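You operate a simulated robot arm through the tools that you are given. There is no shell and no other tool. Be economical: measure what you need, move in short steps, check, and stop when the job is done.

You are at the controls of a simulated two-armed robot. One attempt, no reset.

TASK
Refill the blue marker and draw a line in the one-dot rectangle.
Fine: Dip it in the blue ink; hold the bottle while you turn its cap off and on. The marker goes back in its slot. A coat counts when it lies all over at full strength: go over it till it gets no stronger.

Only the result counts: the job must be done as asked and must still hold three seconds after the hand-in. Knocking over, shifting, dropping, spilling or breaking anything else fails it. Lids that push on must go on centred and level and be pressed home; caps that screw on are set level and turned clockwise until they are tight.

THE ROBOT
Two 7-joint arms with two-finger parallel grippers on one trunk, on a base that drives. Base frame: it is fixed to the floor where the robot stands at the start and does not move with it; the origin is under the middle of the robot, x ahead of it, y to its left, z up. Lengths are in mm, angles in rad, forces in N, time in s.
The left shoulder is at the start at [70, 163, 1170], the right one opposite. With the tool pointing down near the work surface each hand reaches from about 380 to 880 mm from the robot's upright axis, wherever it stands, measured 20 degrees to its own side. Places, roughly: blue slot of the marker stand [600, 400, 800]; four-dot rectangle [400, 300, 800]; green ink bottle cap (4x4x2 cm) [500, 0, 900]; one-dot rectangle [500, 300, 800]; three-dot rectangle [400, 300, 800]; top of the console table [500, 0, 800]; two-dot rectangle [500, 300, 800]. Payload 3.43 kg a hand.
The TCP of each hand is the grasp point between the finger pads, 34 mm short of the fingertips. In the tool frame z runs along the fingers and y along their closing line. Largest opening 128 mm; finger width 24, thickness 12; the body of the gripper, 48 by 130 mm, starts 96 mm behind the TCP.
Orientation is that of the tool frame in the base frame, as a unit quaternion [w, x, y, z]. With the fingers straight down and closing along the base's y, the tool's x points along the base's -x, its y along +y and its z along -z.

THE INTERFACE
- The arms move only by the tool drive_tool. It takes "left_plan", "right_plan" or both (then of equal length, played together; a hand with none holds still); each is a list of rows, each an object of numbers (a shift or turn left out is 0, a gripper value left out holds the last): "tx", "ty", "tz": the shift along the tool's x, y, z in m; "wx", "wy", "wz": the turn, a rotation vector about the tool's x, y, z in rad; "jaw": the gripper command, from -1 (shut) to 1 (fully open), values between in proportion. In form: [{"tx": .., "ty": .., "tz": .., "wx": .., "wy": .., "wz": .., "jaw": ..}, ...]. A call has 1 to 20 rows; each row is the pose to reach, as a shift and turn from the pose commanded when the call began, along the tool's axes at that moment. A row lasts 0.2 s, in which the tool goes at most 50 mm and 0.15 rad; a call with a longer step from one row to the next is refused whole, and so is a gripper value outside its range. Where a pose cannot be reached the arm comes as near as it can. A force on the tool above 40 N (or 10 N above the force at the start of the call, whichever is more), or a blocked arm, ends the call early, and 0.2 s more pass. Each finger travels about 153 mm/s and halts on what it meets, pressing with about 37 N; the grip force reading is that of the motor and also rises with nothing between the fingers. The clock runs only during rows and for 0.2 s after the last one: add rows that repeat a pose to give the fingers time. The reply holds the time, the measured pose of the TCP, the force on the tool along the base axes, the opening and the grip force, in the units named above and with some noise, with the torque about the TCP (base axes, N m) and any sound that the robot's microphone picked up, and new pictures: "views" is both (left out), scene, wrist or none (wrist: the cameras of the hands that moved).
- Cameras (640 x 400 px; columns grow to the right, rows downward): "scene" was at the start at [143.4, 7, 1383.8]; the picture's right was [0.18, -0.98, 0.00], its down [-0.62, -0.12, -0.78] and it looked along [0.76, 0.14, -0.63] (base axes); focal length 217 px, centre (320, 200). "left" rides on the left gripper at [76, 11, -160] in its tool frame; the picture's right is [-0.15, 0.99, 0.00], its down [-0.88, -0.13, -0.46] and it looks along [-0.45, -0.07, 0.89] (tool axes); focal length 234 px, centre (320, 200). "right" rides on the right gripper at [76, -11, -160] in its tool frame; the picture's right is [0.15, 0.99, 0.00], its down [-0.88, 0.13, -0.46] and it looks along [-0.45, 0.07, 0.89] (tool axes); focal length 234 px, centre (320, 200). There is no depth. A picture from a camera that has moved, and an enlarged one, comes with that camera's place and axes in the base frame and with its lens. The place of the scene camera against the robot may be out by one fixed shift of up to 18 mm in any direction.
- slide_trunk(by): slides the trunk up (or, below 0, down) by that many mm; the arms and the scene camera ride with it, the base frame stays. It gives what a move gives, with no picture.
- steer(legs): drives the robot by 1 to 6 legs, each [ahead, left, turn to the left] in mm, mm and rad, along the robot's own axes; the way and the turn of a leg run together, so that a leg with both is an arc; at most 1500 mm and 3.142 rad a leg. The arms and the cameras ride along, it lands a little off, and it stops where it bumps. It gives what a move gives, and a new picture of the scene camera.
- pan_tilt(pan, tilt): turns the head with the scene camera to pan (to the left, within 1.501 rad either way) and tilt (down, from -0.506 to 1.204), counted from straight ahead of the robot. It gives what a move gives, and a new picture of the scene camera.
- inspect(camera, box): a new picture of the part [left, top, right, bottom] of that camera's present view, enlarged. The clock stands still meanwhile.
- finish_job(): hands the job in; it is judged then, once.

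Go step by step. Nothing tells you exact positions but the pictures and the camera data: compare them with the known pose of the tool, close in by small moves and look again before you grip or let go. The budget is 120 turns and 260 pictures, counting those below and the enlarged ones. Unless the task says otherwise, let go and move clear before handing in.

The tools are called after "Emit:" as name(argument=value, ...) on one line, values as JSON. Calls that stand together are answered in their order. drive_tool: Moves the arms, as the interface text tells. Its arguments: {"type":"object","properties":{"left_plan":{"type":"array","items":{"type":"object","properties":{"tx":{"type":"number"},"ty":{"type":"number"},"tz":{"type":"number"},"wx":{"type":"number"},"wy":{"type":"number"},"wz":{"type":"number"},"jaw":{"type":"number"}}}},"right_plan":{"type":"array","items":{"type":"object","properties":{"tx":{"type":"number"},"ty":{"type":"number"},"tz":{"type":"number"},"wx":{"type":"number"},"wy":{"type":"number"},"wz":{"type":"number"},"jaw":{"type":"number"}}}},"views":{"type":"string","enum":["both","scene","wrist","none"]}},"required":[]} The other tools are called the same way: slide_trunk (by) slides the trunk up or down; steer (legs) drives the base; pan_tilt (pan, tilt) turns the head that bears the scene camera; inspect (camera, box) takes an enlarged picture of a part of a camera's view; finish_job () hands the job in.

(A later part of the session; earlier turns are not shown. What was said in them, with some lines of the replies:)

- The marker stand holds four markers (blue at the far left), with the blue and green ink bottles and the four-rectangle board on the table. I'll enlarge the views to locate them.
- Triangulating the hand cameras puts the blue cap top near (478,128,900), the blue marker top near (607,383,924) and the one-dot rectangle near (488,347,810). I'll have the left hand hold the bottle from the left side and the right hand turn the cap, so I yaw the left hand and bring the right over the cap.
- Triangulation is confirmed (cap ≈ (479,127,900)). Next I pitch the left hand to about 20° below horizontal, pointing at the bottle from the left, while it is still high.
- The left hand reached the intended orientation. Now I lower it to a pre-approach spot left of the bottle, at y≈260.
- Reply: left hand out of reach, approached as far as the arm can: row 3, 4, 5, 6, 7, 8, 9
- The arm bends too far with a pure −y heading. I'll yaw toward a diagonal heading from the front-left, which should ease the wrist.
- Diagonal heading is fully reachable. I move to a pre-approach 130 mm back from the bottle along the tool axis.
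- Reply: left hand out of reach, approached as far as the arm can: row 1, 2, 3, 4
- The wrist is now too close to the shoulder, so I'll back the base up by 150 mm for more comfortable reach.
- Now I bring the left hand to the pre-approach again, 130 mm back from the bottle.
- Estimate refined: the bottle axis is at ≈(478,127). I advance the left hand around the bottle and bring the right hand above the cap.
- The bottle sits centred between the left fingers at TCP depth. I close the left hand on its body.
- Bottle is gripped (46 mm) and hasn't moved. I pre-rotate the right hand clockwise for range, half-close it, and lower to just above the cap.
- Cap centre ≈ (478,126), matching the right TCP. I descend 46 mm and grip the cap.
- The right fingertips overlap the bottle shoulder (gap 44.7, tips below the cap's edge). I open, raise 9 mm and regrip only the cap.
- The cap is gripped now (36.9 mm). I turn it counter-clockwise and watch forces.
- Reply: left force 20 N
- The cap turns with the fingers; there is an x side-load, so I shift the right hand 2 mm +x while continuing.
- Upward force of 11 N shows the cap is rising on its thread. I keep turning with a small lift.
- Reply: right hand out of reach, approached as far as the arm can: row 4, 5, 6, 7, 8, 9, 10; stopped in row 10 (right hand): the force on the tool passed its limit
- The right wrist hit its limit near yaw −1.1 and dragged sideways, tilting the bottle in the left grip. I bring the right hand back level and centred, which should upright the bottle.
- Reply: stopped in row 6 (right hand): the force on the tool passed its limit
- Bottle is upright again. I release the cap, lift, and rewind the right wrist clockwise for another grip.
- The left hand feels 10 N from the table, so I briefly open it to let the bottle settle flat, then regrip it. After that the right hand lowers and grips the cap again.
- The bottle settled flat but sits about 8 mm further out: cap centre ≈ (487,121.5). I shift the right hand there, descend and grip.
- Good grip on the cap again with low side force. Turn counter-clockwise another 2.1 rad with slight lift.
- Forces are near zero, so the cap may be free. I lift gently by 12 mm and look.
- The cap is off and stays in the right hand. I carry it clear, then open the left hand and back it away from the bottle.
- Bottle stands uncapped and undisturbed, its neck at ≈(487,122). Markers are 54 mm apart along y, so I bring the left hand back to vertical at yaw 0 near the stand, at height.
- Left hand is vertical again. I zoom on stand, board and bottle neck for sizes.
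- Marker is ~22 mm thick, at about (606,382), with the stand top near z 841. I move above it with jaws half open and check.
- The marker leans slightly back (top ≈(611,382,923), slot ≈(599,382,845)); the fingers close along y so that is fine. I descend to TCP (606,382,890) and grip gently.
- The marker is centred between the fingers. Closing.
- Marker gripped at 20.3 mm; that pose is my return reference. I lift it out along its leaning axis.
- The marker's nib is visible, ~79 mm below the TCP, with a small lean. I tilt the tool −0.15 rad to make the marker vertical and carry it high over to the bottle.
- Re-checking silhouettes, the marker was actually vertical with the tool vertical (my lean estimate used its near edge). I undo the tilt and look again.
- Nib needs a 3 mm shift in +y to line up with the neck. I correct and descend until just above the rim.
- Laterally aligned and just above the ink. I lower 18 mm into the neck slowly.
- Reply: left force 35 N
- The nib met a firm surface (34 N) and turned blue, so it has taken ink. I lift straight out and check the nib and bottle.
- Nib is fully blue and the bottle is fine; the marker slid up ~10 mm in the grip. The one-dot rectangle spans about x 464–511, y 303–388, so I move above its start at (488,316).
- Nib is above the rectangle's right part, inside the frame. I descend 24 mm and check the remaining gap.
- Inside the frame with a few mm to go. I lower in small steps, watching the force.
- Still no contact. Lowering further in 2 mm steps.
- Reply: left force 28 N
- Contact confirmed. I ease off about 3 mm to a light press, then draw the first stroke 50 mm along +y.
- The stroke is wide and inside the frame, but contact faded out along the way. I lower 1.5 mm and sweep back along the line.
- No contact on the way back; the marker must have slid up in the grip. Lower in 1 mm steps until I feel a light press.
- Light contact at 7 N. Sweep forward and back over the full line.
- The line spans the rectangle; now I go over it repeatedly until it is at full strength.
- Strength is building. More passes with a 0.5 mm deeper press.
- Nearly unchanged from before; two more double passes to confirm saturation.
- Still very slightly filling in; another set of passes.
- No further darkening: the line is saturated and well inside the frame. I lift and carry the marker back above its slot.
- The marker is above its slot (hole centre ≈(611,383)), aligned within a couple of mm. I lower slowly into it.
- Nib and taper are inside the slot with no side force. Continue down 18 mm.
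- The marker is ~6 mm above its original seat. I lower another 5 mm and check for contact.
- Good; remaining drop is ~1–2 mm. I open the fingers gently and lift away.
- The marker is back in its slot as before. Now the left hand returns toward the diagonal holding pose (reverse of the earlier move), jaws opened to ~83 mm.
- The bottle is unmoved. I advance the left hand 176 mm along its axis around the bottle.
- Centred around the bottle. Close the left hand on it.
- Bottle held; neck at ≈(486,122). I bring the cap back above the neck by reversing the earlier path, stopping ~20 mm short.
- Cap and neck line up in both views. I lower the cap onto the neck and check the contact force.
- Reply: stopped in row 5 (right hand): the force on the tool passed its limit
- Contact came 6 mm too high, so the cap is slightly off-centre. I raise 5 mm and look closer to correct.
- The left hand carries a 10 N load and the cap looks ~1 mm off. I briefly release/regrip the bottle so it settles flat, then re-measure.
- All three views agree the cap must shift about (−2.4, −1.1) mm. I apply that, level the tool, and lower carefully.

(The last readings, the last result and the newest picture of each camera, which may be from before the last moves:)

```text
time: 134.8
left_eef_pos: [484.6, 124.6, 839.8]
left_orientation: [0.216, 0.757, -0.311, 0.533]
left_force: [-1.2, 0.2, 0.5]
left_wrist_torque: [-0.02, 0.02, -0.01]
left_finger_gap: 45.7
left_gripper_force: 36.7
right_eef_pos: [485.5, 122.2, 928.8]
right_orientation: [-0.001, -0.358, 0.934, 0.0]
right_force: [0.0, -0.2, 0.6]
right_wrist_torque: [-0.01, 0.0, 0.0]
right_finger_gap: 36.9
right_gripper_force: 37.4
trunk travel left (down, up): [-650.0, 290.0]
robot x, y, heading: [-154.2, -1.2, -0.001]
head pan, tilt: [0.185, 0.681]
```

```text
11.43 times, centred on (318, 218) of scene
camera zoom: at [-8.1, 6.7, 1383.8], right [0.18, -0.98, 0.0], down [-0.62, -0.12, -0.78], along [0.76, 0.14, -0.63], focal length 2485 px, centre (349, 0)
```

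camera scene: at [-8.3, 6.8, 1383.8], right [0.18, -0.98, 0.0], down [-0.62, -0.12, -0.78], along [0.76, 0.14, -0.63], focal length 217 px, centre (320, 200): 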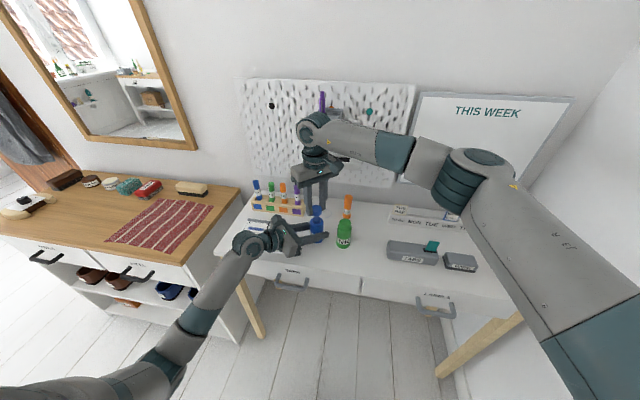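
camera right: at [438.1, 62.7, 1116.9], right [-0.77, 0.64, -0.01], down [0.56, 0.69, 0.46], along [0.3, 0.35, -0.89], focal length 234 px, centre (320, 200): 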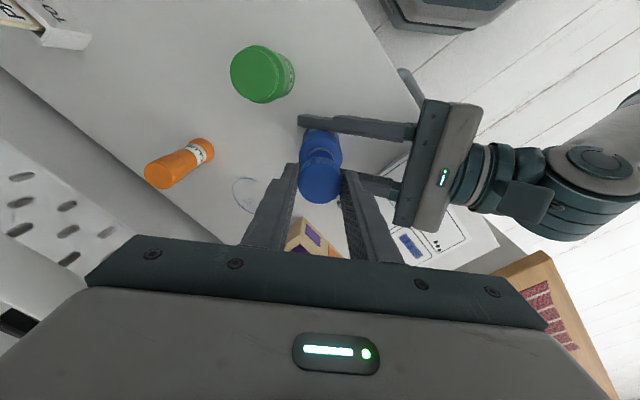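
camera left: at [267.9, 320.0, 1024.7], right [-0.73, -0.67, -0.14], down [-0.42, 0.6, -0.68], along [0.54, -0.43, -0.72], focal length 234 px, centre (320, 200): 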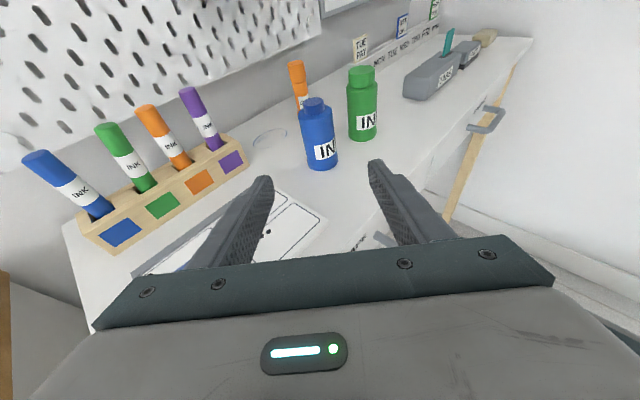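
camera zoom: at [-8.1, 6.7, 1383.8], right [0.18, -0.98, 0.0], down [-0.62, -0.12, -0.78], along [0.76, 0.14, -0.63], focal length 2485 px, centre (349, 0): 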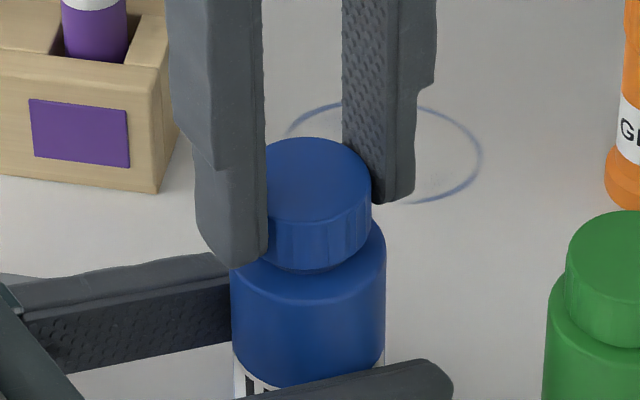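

The cap slid down over the neck freely. I lower to the thread and turn clockwise 2.1 rad with a gentle downward feed.

Emit:
drive_tool(right_plan=[{"tz": 0.0015}, {"tz": 0.0028}, {"tz": 0.0029, "wz": 0.14}, {"tz": 0.003, "wz": 0.28}, {"tz": 0.0032, "wz": 0.42}, {"tz": 0.0033, "wz": 0.56}, {"tz": 0.0034, "wz": 0.7}, {"tz": 0.0036, "wz": 0.84}, {"tz": 0.0037, "wz": 0.98}, {"tz": 0.0038, "wz": 1.12}, {"tz": 0.004, "wz": 1.26}, {"tz": 0.0041, "wz": 1.4}, {"tz": 0.0042, "wz": 1.54}, {"tz": 0.0044, "wz": 1.68}, {"tz": 0.0045, "wz": 1.82}, {"tz": 0.0046, "wz": 1.96}, {"tz": 0.0048, "wz": 2.1}], views="none")

Emit:
inspect(camera="left", box=[220, 40, 440, 240])

Emit:
inspect(camera="scene", box=[300, 200, 335, 235])

```text
time: 138.4
left_eef_pos: [485.4, 123.0, 839.1]
left_orientation: [0.217, 0.757, -0.311, 0.532]
left_force: [-5.9, -0.4, 4.1]
left_wrist_torque: [-0.02, -0.24, -0.03]
left_finger_gap: 45.8
left_gripper_force: 37.0
right_eef_pos: [486.7, 121.8, 923.1]
right_orientation: [-0.001, 0.633, 0.774, -0.001]
right_force: [6.0, 1.3, -5.3]
right_wrist_torque: [0.14, -0.28, 0.01]
right_finger_gap: 36.8
right_gripper_force: 37.5
trunk travel left (down, up): [-650.0, 290.0]
robot x, y, heading: [-153.2, 0.7, -0.003]
head pan, tilt: [0.185, 0.681]
```

```text
2.00 times, centred on (330, 140) of left
camera zoom: at [388.0, 203.3, 963.9], right [-0.73, -0.67, -0.14], down [-0.43, 0.6, -0.67], along [0.54, -0.43, -0.72], focal length 468 px, centre (300, 320)
```

zoom: 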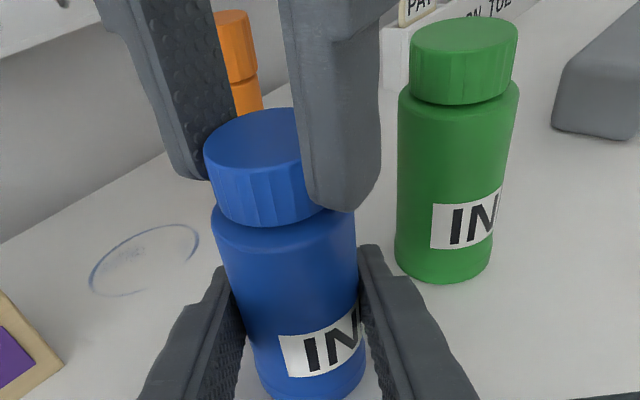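

```text
11.43 times, centred on (318, 218) of scene
camera zoom: at [-7.9, 6.7, 1383.7], right [0.18, -0.98, 0.0], down [-0.62, -0.12, -0.78], along [0.76, 0.14, -0.63], focal length 2485 px, centre (349, 0)
```

zoom: 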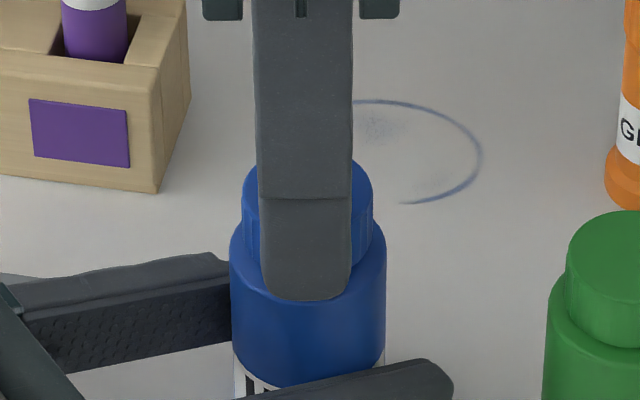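

The cap is threading down (it pulls the tool downward). I release, lift, and rewind the wrist for a second clockwise turn.

Emit:
drive_tool(right_plan=[{"jaw": -0.25}, {"jaw": 0.0}, {"tz": -0.025}, {"tz": -0.045}, {"tz": -0.045, "wz": -0.15}, {"tz": -0.045, "wz": -0.3}, {"tz": -0.045, "wz": -0.45}, {"tz": -0.045, "wz": -0.6}, {"tz": -0.045, "wz": -0.75}, {"tz": -0.045, "wz": -0.9}, {"tz": -0.045, "wz": -1.05}, {"tz": -0.045, "wz": -1.2}, {"tz": -0.045, "wz": -1.35}, {"tz": -0.045, "wz": -1.5}, {"tz": -0.045, "wz": -1.65}, {"tz": -0.045, "wz": -1.8}, {"tz": -0.045, "wz": -1.95}, {"tz": -0.045, "wz": -2.1}, {"tz": -0.045, "wz": -2.1}], views="none")

Emit:
inspect(camera="left", box=[220, 40, 440, 240])

Emit:
inspect(camera="right", box=[220, 70, 420, 220])

Emit:
inspect(camera="scene", box=[300, 200, 335, 235])

```text
time: 142.4
left_eef_pos: [484.7, 124.5, 839.1]
left_orientation: [0.217, 0.757, -0.311, 0.533]
left_force: [0.4, 1.0, 1.3]
left_wrist_torque: [-0.01, 0.01, 0.01]
left_finger_gap: 45.4
left_gripper_force: 37.2
right_eef_pos: [486.3, 121.7, 969.7]
right_orientation: [-0.001, -0.359, 0.933, 0.0]
right_force: [0.5, -0.7, 0.7]
right_wrist_torque: [0.0, 0.0, -0.01]
right_finger_gap: 64.1
right_gripper_force: 0.2
trunk travel left (down, up): [-650.0, 290.0]
robot x, y, heading: [-156.0, -0.4, -0.002]
head pan, tilt: [0.185, 0.681]
```

```text
2.00 times, centred on (330, 140) of left
camera zoom: at [387.8, 203.3, 963.9], right [-0.73, -0.67, -0.14], down [-0.43, 0.6, -0.67], along [0.54, -0.43, -0.73], focal length 468 px, centre (300, 320)
```

zoom: 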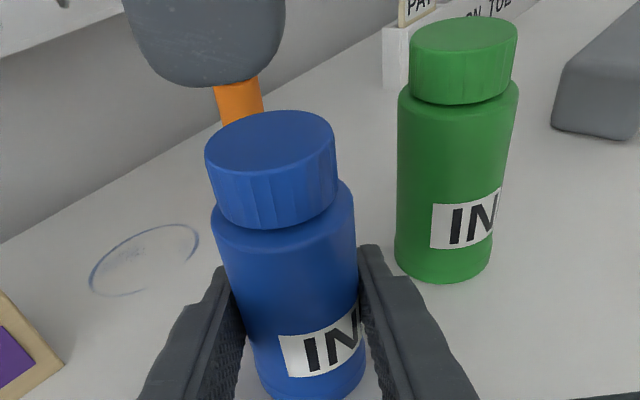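

```text
2.67 times, centred on (320, 145) of right
camera zoom: at [438.0, 61.5, 1129.5], right [-0.77, 0.64, 0.0], down [0.57, 0.69, 0.45], along [0.29, 0.35, -0.89], focal length 624 px, centre (320, 347)
```

zoom: 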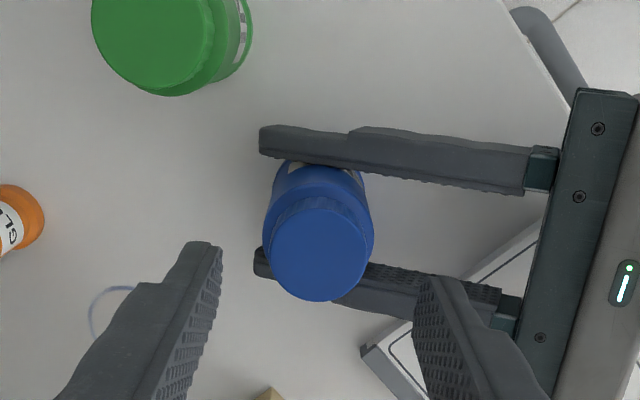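

```text
11.43 times, centred on (318, 218) of scene
camera zoom: at [-8.2, 6.7, 1383.8], right [0.18, -0.98, 0.0], down [-0.62, -0.12, -0.78], along [0.76, 0.14, -0.63], focal length 2485 px, centre (349, 0)
```

zoom: 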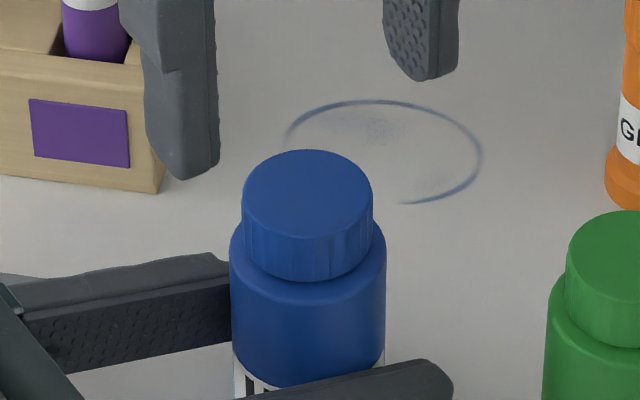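

The cap sits centred and level. I lower, regrip it and turn clockwise again.

Emit:
drive_tool(right_plan=[{"ty": -0.001, "tz": 0.02}, {"ty": -0.001, "tz": 0.04}, {"ty": -0.001, "tz": 0.047}, {"ty": -0.001, "tz": 0.047, "jaw": -0.2}, {"ty": -0.001, "tz": 0.047, "jaw": -0.32}, {"ty": -0.001, "tz": 0.047, "jaw": -1}, {"ty": -0.001, "tz": 0.047, "jaw": -1}], views="none")

Emit:
drive_tool(right_plan=[{"tz": 0.0001, "wz": 0.14}, {"tz": 0.0002, "wz": 0.28}, {"tz": 0.0003, "wz": 0.42}, {"tz": 0.0004, "wz": 0.56}, {"tz": 0.0005, "wz": 0.7}, {"tz": 0.0006, "wz": 0.84}, {"tz": 0.0007, "wz": 0.98}, {"tz": 0.0008, "wz": 1.12}, {"tz": 0.0009, "wz": 1.26}], views="none")

Emit:
inspect(camera="left", box=[220, 40, 440, 240])

```text
time: 144.0
left_eef_pos: [483.7, 125.2, 839.8]
left_orientation: [0.217, 0.757, -0.311, 0.532]
left_force: [0.3, 0.2, 0.7]
left_wrist_torque: [0.01, 0.1, -0.01]
left_finger_gap: 45.7
left_gripper_force: 36.7
right_eef_pos: [486.5, 121.5, 921.6]
right_orientation: [-0.001, -0.359, 0.933, 0.0]
right_force: [0.0, 1.1, 0.0]
right_wrist_torque: [0.04, 0.07, 0.0]
right_finger_gap: 39.1
right_gripper_force: 37.4
trunk travel left (down, up): [-650.0, 290.0]
robot x, y, heading: [-152.7, -2.4, -0.003]
head pan, tilt: [0.185, 0.681]
```

```text
time: 146.0
left_eef_pos: [485.3, 124.1, 840.7]
left_orientation: [0.216, 0.757, -0.31, 0.533]
left_force: [8.1, -4.5, 0.4]
left_wrist_torque: [-0.04, 0.34, 0.02]
left_finger_gap: 45.8
left_gripper_force: 36.7
right_eef_pos: [486.9, 121.3, 920.8]
right_orientation: [-0.001, 0.262, 0.965, 0.0]
right_force: [-6.7, 5.2, -0.6]
right_wrist_torque: [0.38, 0.17, -0.01]
right_finger_gap: 38.5
right_gripper_force: 36.7
trunk travel left (down, up): [-650.0, 290.0]
robot x, y, heading: [-150.5, -1.8, -0.006]
head pan, tilt: [0.185, 0.681]
```

```text
2.00 times, centred on (330, 140) of left
camera zoom: at [388.0, 203.3, 963.9], right [-0.73, -0.67, -0.14], down [-0.43, 0.6, -0.67], along [0.54, -0.43, -0.72], focal length 468 px, centre (300, 320)
```

zoom: 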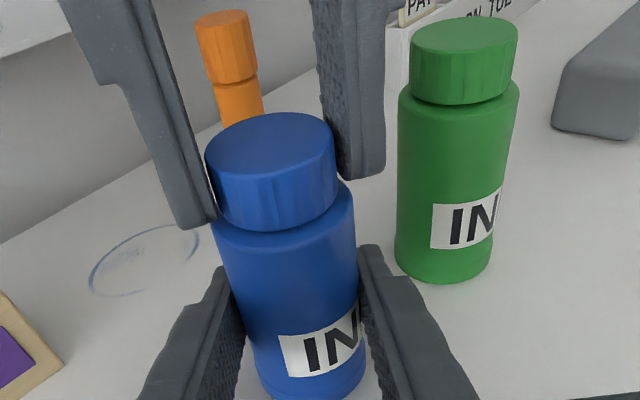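

The gap reads 39 mm, so the tips may be catching the shoulder instead of the cap. I reopen, raise 3 mm and regrip.

Emit:
drive_tool(right_plan=[{"jaw": -0.25}, {"jaw": -0.15}, {"tz": -0.003}, {"tz": -0.003}, {"tz": -0.003, "jaw": -0.32}, {"tz": -0.003, "jaw": -1}, {"tz": -0.003, "jaw": -1}], views="none")

Emit:
inspect(camera="left", box=[250, 50, 370, 160])

```text
time: 147.6
left_eef_pos: [483.4, 124.5, 839.1]
left_orientation: [0.216, 0.757, -0.311, 0.532]
left_force: [-1.0, 1.5, 1.7]
left_wrist_torque: [-0.17, 0.05, -0.02]
left_finger_gap: 45.7
left_gripper_force: 37.1
right_eef_pos: [486.6, 120.9, 923.2]
right_orientation: [-0.001, 0.26, 0.966, -0.002]
right_force: [1.0, -0.3, -0.4]
right_wrist_torque: [0.11, -0.13, 0.02]
right_finger_gap: 38.9
right_gripper_force: 36.6
trunk travel left (down, up): [-650.0, 290.0]
robot x, y, heading: [-154.7, -1.7, -0.002]
head pan, tilt: [0.185, 0.681]
```

```text
3.64 times, centred on (310, 105) of left
camera zoom: at [387.8, 203.4, 963.9], right [-0.73, -0.67, -0.14], down [-0.43, 0.6, -0.67], along [0.54, -0.43, -0.73], focal length 852 px, centre (356, 546)
```

zoom: 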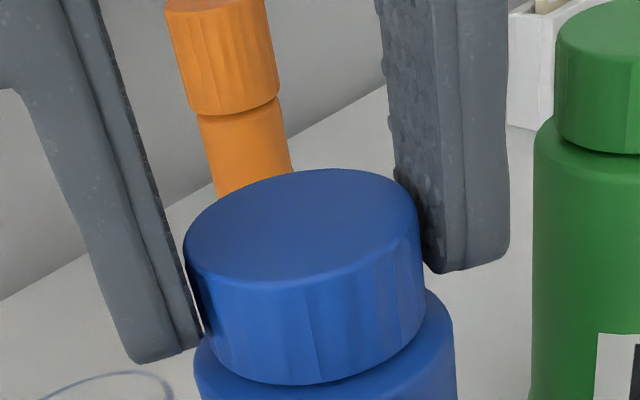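

It is gripping the cap properly (full diameter ~39 mm). Continue clockwise to the end of this stroke.

Emit:
drive_tool(right_plan=[{"tz": 0.0001, "wz": 0.14}, {"tz": 0.0002, "wz": 0.28}, {"tz": 0.0003, "wz": 0.42}, {"tz": 0.0004, "wz": 0.56}, {"tz": 0.0005, "wz": 0.7}, {"tz": 0.0006, "wz": 0.84}, {"tz": 0.0007, "wz": 0.95}], views="none")

Emit:
inspect(camera="left", box=[250, 50, 370, 160])

```text
time: 149.2
left_eef_pos: [485.4, 123.0, 839.2]
left_orientation: [0.217, 0.756, -0.311, 0.533]
left_force: [-0.4, -1.4, 0.7]
left_wrist_torque: [-0.04, 0.22, -1.11]
left_finger_gap: 46.1
left_gripper_force: 36.9
right_eef_pos: [486.3, 120.4, 925.0]
right_orientation: [0.0, 0.673, 0.739, 0.0]
right_force: [-0.2, 1.3, -0.5]
right_wrist_torque: [0.17, -0.18, 1.11]
right_finger_gap: 38.9
right_gripper_force: 37.0
trunk travel left (down, up): [-650.0, 290.0]
robot x, y, heading: [-152.9, -0.6, -0.001]
head pan, tilt: [0.185, 0.681]
```

```text
3.64 times, centred on (310, 105) of left
camera zoom: at [387.8, 203.0, 963.9], right [-0.73, -0.67, -0.14], down [-0.42, 0.6, -0.67], along [0.54, -0.43, -0.73], focal length 852 px, centre (356, 546)
```

zoom: 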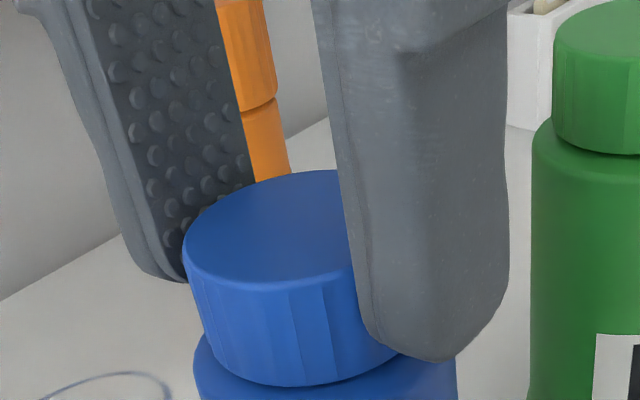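

Torque rose to 1.1 N·m, so the cap is tightening. I turn a little more to see whether it is fully tight.

Emit:
drive_tool(right_plan=[{"wz": 0.07}, {"wz": 0.14}, {"wz": 0.14}], views="none")

Emit:
inspect(camera="left", box=[250, 50, 370, 160])

```text
time: 150.0
left_eef_pos: [484.8, 123.5, 839.1]
left_orientation: [0.216, 0.757, -0.31, 0.532]
left_force: [0.3, -1.8, -0.1]
left_wrist_torque: [-0.07, 0.24, -0.81]
left_finger_gap: 46.0
left_gripper_force: 37.3
right_eef_pos: [486.0, 121.4, 924.0]
right_orientation: [0.0, 0.724, 0.69, 0.0]
right_force: [0.5, 0.8, -0.3]
right_wrist_torque: [0.17, -0.26, 0.82]
right_finger_gap: 39.3
right_gripper_force: 37.1
trunk travel left (down, up): [-650.0, 290.0]
robot x, y, heading: [-149.8, 2.8, -0.001]
head pan, tilt: [0.185, 0.681]
```

```text
3.64 times, centred on (310, 105) of left
camera zoom: at [387.8, 203.2, 963.9], right [-0.73, -0.67, -0.14], down [-0.43, 0.6, -0.67], along [0.54, -0.43, -0.73], focal length 852 px, centre (356, 546)
```

zoom: 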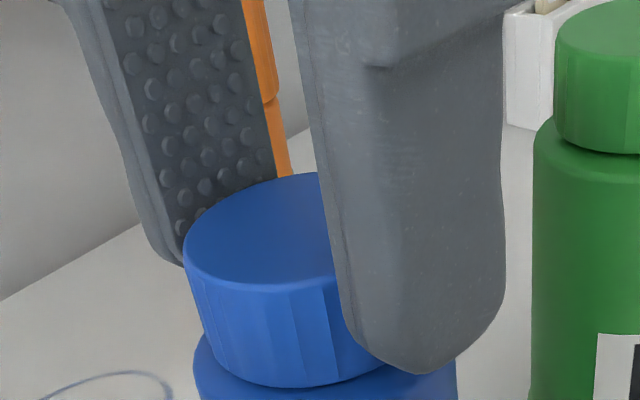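

To verify tightness I reopen, rewind 1.5 rad, regrip and turn once more, comparing torque.

Emit:
drive_tool(right_plan=[{"jaw": -0.2}, {"jaw": 0.0}, {"wz": -0.15}, {"wz": -0.3}, {"wz": -0.45}, {"wz": -0.6}, {"wz": -0.75}, {"wz": -0.9}, {"wz": -1.05}, {"wz": -1.2}, {"wz": -1.35}, {"wz": -1.5}, {"wz": -1.5, "jaw": -0.2}, {"wz": -1.5, "jaw": -0.32}, {"wz": -1.5, "jaw": -1}, {"wz": -1.5, "jaw": -1}], views="none")

Emit:
inspect(camera="left", box=[250, 50, 370, 160])

Emit:
drive_tool(right_plan=[{"wz": 0.1}, {"wz": 0.2}, {"wz": 0.3}, {"wz": 0.4}, {"wz": 0.5}], views="none")

Emit:
inspect(camera="left", box=[250, 50, 370, 160])

```text
time: 153.4
left_eef_pos: [483.8, 124.0, 840.3]
left_orientation: [0.217, 0.757, -0.311, 0.532]
left_force: [-0.9, -1.4, 0.3]
left_wrist_torque: [-0.12, 0.04, -0.06]
left_finger_gap: 46.1
left_gripper_force: 36.5
right_eef_pos: [486.4, 121.1, 923.6]
right_orientation: [-0.001, 0.059, 0.998, 0.0]
right_force: [0.2, 2.8, -0.4]
right_wrist_torque: [0.28, -0.06, 0.0]
right_finger_gap: 38.8
right_gripper_force: 37.4
trunk travel left (down, up): [-650.0, 290.0]
robot x, y, heading: [-153.8, -1.7, 0.001]
head pan, tilt: [0.185, 0.681]
```

```text
3.64 times, centred on (310, 105) of left
camera zoom: at [387.8, 203.2, 963.9], right [-0.73, -0.67, -0.14], down [-0.43, 0.6, -0.67], along [0.54, -0.43, -0.72], focal length 852 px, centre (356, 546)
```

zoom: 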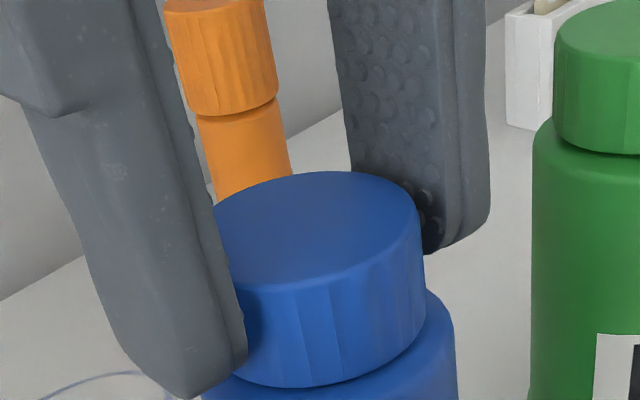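

```text
time: 154.6
left_eef_pos: [485.4, 123.8, 839.9]
left_orientation: [0.217, 0.756, -0.311, 0.533]
left_force: [-4.9, -1.0, 1.6]
left_wrist_torque: [0.0, -0.04, -0.69]
left_finger_gap: 46.1
left_gripper_force: 37.4
right_eef_pos: [487.6, 120.3, 922.9]
right_orientation: [-0.001, 0.305, 0.952, -0.001]
right_force: [4.8, 0.4, -0.5]
right_wrist_torque: [0.0, -0.25, 0.71]
right_finger_gap: 36.9
right_gripper_force: 37.6
trunk travel left (down, up): [-650.0, 290.0]
robot x, y, heading: [-149.9, -3.8, -0.0]
head pan, tilt: [0.185, 0.681]
```

```text
3.64 times, centred on (310, 105) of left
camera zoom: at [387.8, 203.1, 963.9], right [-0.73, -0.67, -0.14], down [-0.43, 0.6, -0.67], along [0.54, -0.43, -0.73], focal length 852 px, centre (356, 546)
```

zoom: 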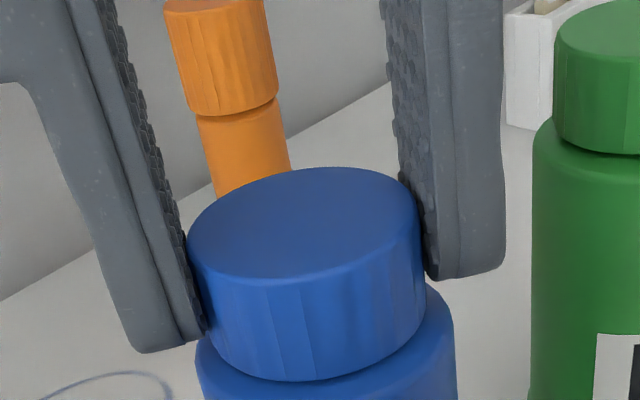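

The cap turned partly then slipped at ~0.7 N·m. One more stroke to see whether the ribs still move.

Emit:
drive_tool(right_plan=[{"wz": 0.1}, {"wz": 0.2}, {"wz": 0.3}, {"wz": 0.4}, {"wz": 0.4}], views="none")

Emit:
inspect(camera="left", box=[220, 50, 400, 230])

Emit:
inspect(camera="left", box=[250, 50, 370, 160])

```text
time: 155.8
left_eef_pos: [484.3, 124.0, 839.6]
left_orientation: [0.217, 0.757, -0.311, 0.533]
left_force: [-7.3, -4.3, 0.7]
left_wrist_torque: [0.02, -0.11, -0.67]
left_finger_gap: 46.3
left_gripper_force: 37.0
right_eef_pos: [486.6, 121.0, 924.0]
right_orientation: [0.0, 0.489, 0.872, 0.0]
right_force: [9.3, 3.0, -1.1]
right_wrist_torque: [0.2, -0.56, 0.61]
right_finger_gap: 36.8
right_gripper_force: 37.1
trunk travel left (down, up): [-650.0, 290.0]
robot x, y, heading: [-150.1, -0.9, -0.0]
head pan, tilt: [0.185, 0.681]
```

```text
2.22 times, centred on (310, 140) of left
camera zoom: at [387.7, 203.0, 963.9], right [-0.73, -0.67, -0.14], down [-0.42, 0.6, -0.67], along [0.54, -0.43, -0.73], focal length 520 px, centre (342, 333)
```

zoom: 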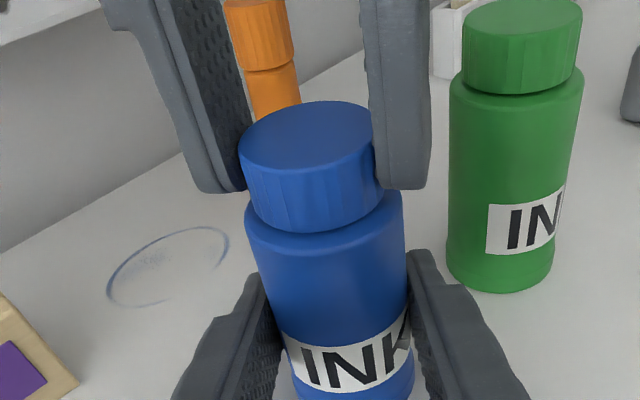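

```text
3.64 times, centred on (310, 105) of left
camera zoom: at [387.7, 203.0, 963.9], right [-0.73, -0.67, -0.14], down [-0.42, 0.6, -0.67], along [0.54, -0.43, -0.73], focal length 852 px, centre (356, 546)
```

zoom: 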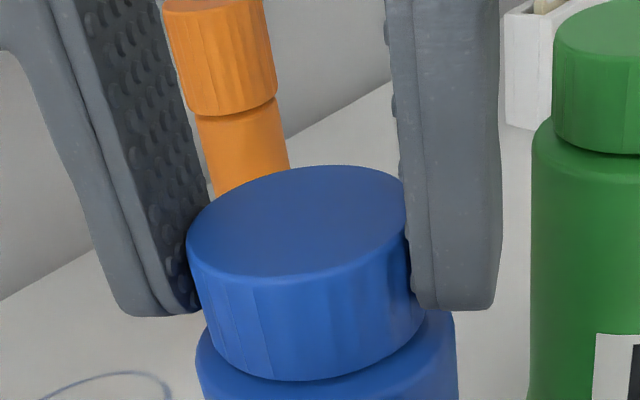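

The whole bottle now turns with the cap (label has moved), so the cap is tight. I release the cap and lift the right hand clear.

Emit:
drive_tool(right_plan=[{"jaw": -0.25}, {"jaw": 0.0}, {"jaw": 0.0}, {"tz": -0.03}, {"tz": -0.07}, {"tz": -0.11}, {"tz": -0.15}, {"tz": -0.15}], views="none")

Emit:
inspect(camera="left", box=[220, 50, 400, 230])

Emit:
inspect(camera="scene", box=[290, 190, 350, 250])

```text
time: 157.6
left_eef_pos: [485.1, 122.6, 839.1]
left_orientation: [0.217, 0.756, -0.311, 0.533]
left_force: [-0.7, 0.1, 0.2]
left_wrist_torque: [-0.01, 0.06, 0.0]
left_finger_gap: 45.9
left_gripper_force: 37.1
right_eef_pos: [487.0, 121.7, 1072.8]
right_orientation: [-0.001, 0.487, 0.873, -0.001]
right_force: [0.7, -0.1, -0.2]
right_wrist_torque: [0.02, 0.0, 0.0]
right_finger_gap: 63.8
right_gripper_force: 0.0
trunk travel left (down, up): [-650.0, 290.0]
robot x, y, heading: [-151.7, -5.0, -0.006]
head pan, tilt: [0.185, 0.681]
```

```text
2.22 times, centred on (310, 140) of left
camera zoom: at [388.0, 203.2, 963.8], right [-0.73, -0.67, -0.14], down [-0.43, 0.6, -0.67], along [0.54, -0.43, -0.73], focal length 520 px, centre (342, 333)
```

zoom: 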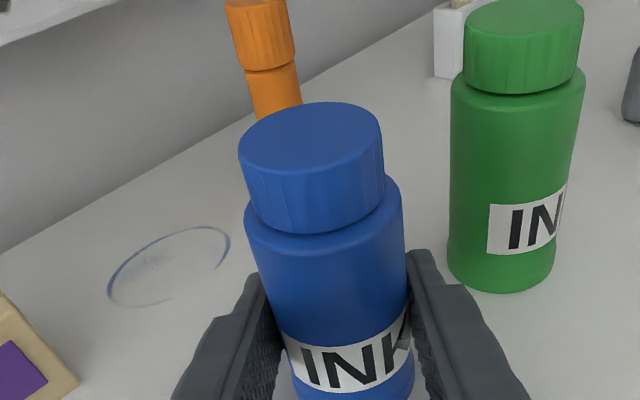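

```text
6.67 times, centred on (320, 220) of scene
camera zoom: at [-7.9, 6.5, 1383.7], right [0.18, -0.98, 0.0], down [-0.62, -0.12, -0.78], along [0.76, 0.14, -0.63], focal length 1449 px, centre (320, 67)
```

zoom: 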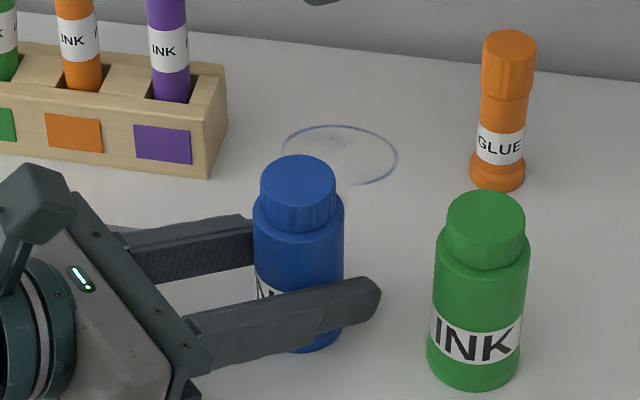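

Cap is seated level and the bottle upright. While still holding it, I slide the bottle ~10 mm back to where it stood, then open and retreat the left hand.

Emit:
drive_tool(left_plan=[{"tx": -0.0009, "ty": 0.0005, "tz": -0.0025}, {"tx": -0.0018, "ty": 0.001, "tz": -0.005}, {"tx": -0.0027, "ty": 0.0016, "tz": -0.0075}, {"tx": -0.0036, "ty": 0.0021, "tz": -0.01}, {"tx": -0.0036, "ty": 0.0021, "tz": -0.01}], views="none")

Emit:
inspect(camera="scene", box=[290, 190, 350, 250])

```text
time: 158.8
left_eef_pos: [475.6, 129.2, 839.9]
left_orientation: [0.217, 0.757, -0.311, 0.531]
left_force: [0.0, -0.2, -0.2]
left_wrist_torque: [0.01, 0.04, 0.02]
left_finger_gap: 46.0
left_gripper_force: 36.8
right_eef_pos: [488.4, 122.2, 1072.5]
right_orientation: [0.0, 0.487, 0.874, 0.0]
right_force: [0.4, 0.7, 0.9]
right_wrist_torque: [0.0, 0.01, 0.01]
right_finger_gap: 64.1
right_gripper_force: 0.0
trunk travel left (down, up): [-650.0, 290.0]
robot x, y, heading: [-154.8, -1.6, -0.004]
head pan, tilt: [0.185, 0.681]
```

```text
6.67 times, centred on (320, 220) of scene
camera zoom: at [-7.8, 6.7, 1383.7], right [0.18, -0.98, 0.0], down [-0.62, -0.12, -0.78], along [0.76, 0.14, -0.63], focal length 1449 px, centre (320, 67)
```

zoom: 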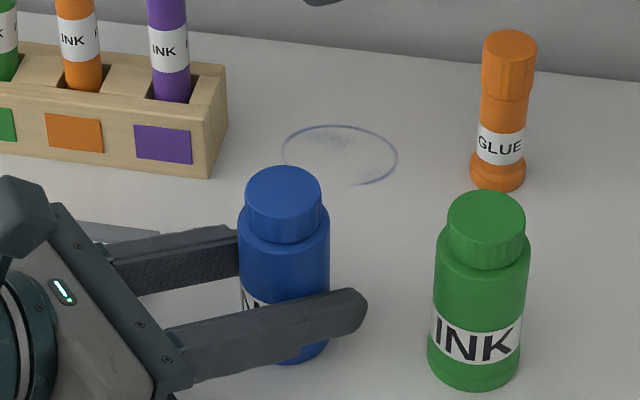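

Bottle is back near its start. I open the left hand slowly, retreat it, and move the right hand up and away.

Emit:
drive_tool(left_plan=[{"jaw": -0.22}, {"jaw": -0.1}, {"jaw": 0.1}, {"jaw": 0.3}, {"jaw": 0.3}, {"tz": -0.02}, {"tz": -0.05}, {"tz": -0.08}, {"tz": -0.11}, {"tz": -0.14}, {"tz": -0.17}], right_plan=[{"tz": 0}, {"tz": 0}, {"tz": 0}, {"tz": 0}, {"tz": 0}, {"tz": -0.02}, {"tz": -0.04}, {"tz": -0.06}, {"tz": -0.08}, {"tz": -0.08}, {"tz": -0.08}])

Emit:
inspect(camera="scene", box=[225, 170, 365, 270])

Emit:
inspect(camera="left", box=[200, 60, 440, 240])

```text
time: 161.2
left_eef_pos: [360.9, 244.7, 898.0]
left_orientation: [0.218, 0.756, -0.311, 0.533]
left_force: [0.4, -0.2, -0.1]
left_wrist_torque: [0.03, -0.01, 0.04]
left_finger_gap: 83.0
left_gripper_force: 0.0
right_eef_pos: [486.4, 122.8, 1152.4]
right_orientation: [0.0, 0.487, 0.873, 0.0]
right_force: [-0.4, 0.6, 0.4]
right_wrist_torque: [-0.03, -0.01, -0.02]
right_finger_gap: 64.0
right_gripper_force: 0.1
trunk travel left (down, up): [-650.0, 290.0]
robot x, y, heading: [-151.8, -2.5, -0.001]
head pan, tilt: [0.185, 0.681]
camera scene: at [-9.2, 7.3, 1383.9], right [0.18, -0.98, 0.0], down [-0.62, -0.12, -0.78], along [0.76, 0.14, -0.63], focal length 217 px, centre (320, 200)
camera right: at [437.5, 179.9, 1313.8], right [0.76, 0.64, 0.0], down [0.57, -0.68, 0.46], along [0.29, -0.35, -0.89], focal length 234 px, centre (320, 200)
camera left: at [264.7, 323.6, 1022.9], right [-0.73, -0.67, -0.14], down [-0.42, 0.6, -0.68], along [0.54, -0.43, -0.72], focal length 234 px, centre (320, 200)
```

scene: 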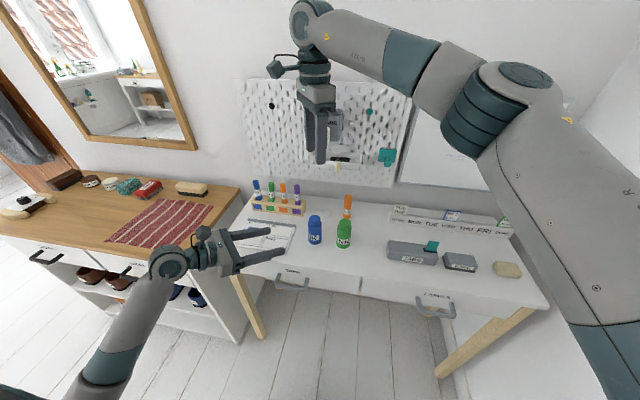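
right: 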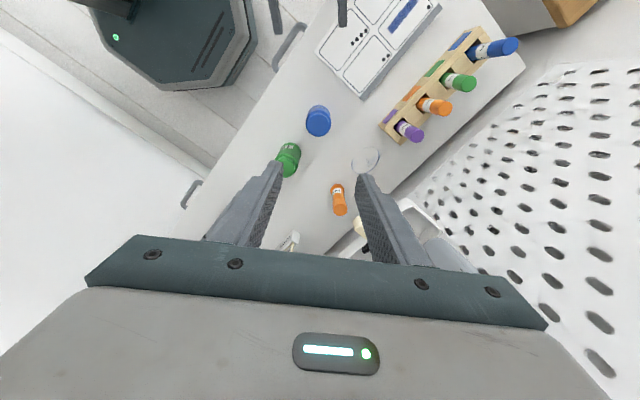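
left: 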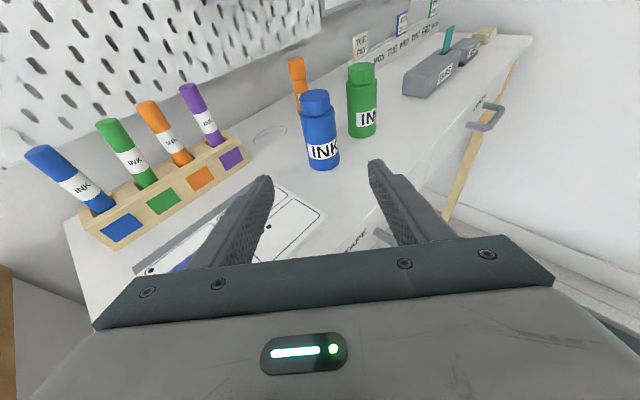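

```text
4.00 times, centred on (295, 220) of scene
camera zoom: at [-9.2, 7.3, 1383.9], right [0.18, -0.98, 0.0], down [-0.62, -0.12, -0.78], along [0.76, 0.14, -0.63], focal length 870 px, centre (420, 120)
```

zoom: 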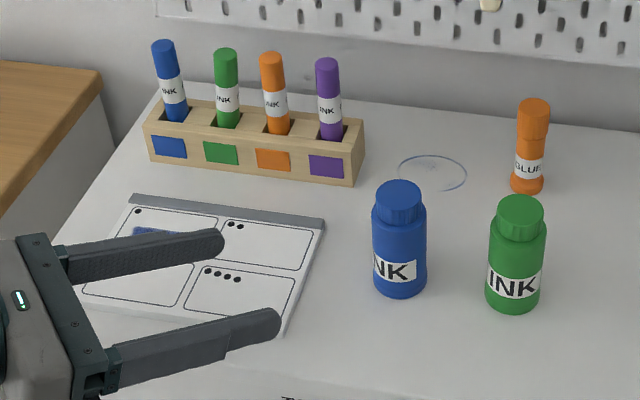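

```text
2.22 times, centred on (320, 150) of left
camera zoom: at [264.7, 323.6, 1022.9], right [-0.73, -0.67, -0.14], down [-0.42, 0.6, -0.68], along [0.54, -0.43, -0.72], focal length 520 px, centre (320, 311)
```

zoom: 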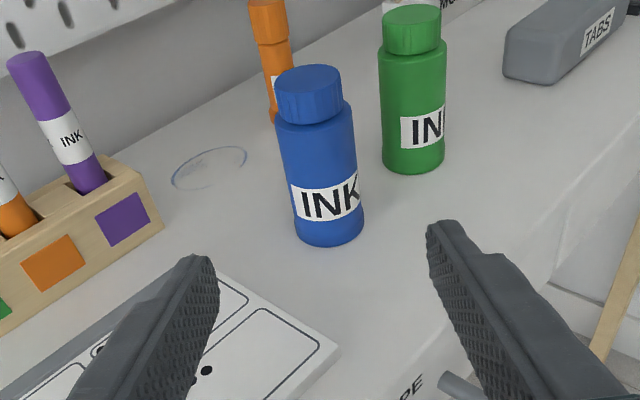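

Bottle capped, upright and free; the marker is in its slot. I lift the left hand clear and take a last look at the line.

Emit:
drive_tool(left_plan=[{"tz": -0.04, "tx": 0.02}, {"tz": -0.08, "tx": 0.05}, {"tz": -0.1, "tx": 0.09}, {"tz": -0.1, "tx": 0.13}, {"tz": -0.1, "tx": 0.13}], views="none")

Emit:
inspect(camera="scene", box=[225, 170, 365, 270])

Emit:
inspect(camera="right", box=[270, 0, 530, 160])

```text
time: 162.4
left_eef_pos: [326.9, 278.6, 1057.4]
left_orientation: [0.217, 0.756, -0.311, 0.533]
left_force: [-0.1, -0.9, 0.1]
left_wrist_torque: [0.04, 0.01, 0.02]
left_finger_gap: 83.0
left_gripper_force: 0.0
right_eef_pos: [487.4, 121.0, 1152.9]
right_orientation: [-0.001, 0.487, 0.873, 0.0]
right_force: [0.3, 0.1, 0.2]
right_wrist_torque: [0.01, -0.02, -0.02]
right_finger_gap: 64.0
right_gripper_force: 0.1
trunk travel left (down, up): [-650.0, 290.0]
robot x, y, heading: [-151.8, -0.4, 0.0]
head pan, tilt: [0.185, 0.681]
```

```text
4.00 times, centred on (295, 220) of scene
camera zoom: at [-7.6, 5.7, 1383.8], right [0.18, -0.98, 0.0], down [-0.62, -0.11, -0.78], along [0.76, 0.14, -0.63], focal length 870 px, centre (420, 120)
```

zoom: 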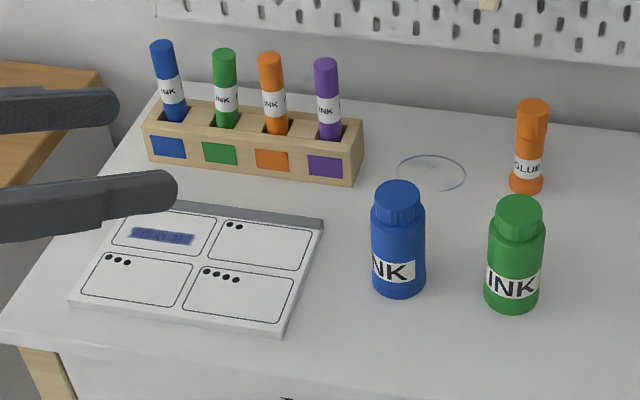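

```text
2.46 times, centred on (400, 80) of right
camera zoom: at [439.3, 178.3, 1313.2], right [0.76, 0.64, 0.0], down [0.57, -0.68, 0.45], along [0.29, -0.35, -0.89], focal length 576 px, centre (123, 495)
```

zoom: 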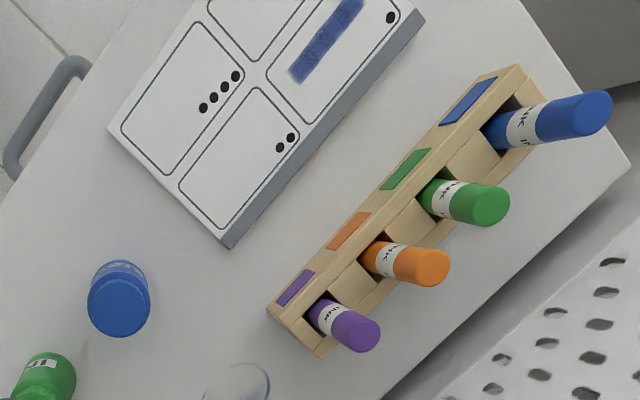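

The line sits inside the one-dot rectangle and stopped getting darker after repeated passes. The marker is back in its slot, the bottle is capped tight, and both hands are clear, so I am handing in.

Emit:
finish_job()

```text
The job is handed in.
```

I dipped the blue marker in the blue ink, drew a line in the one-dot rectangle, put the marker back in its slot and screwed the ink bottle's cap back on tight. The job is handed in.

- **Line:** it still shows slightly darker bands. The last several passes made it no stronger, so I took it as full strength.
- **Bottle:** it tilted once in the grip while I was uncapping it, and no spill was visible. It ended about 10 mm off its spot, so I slid it back to roughly where it started.
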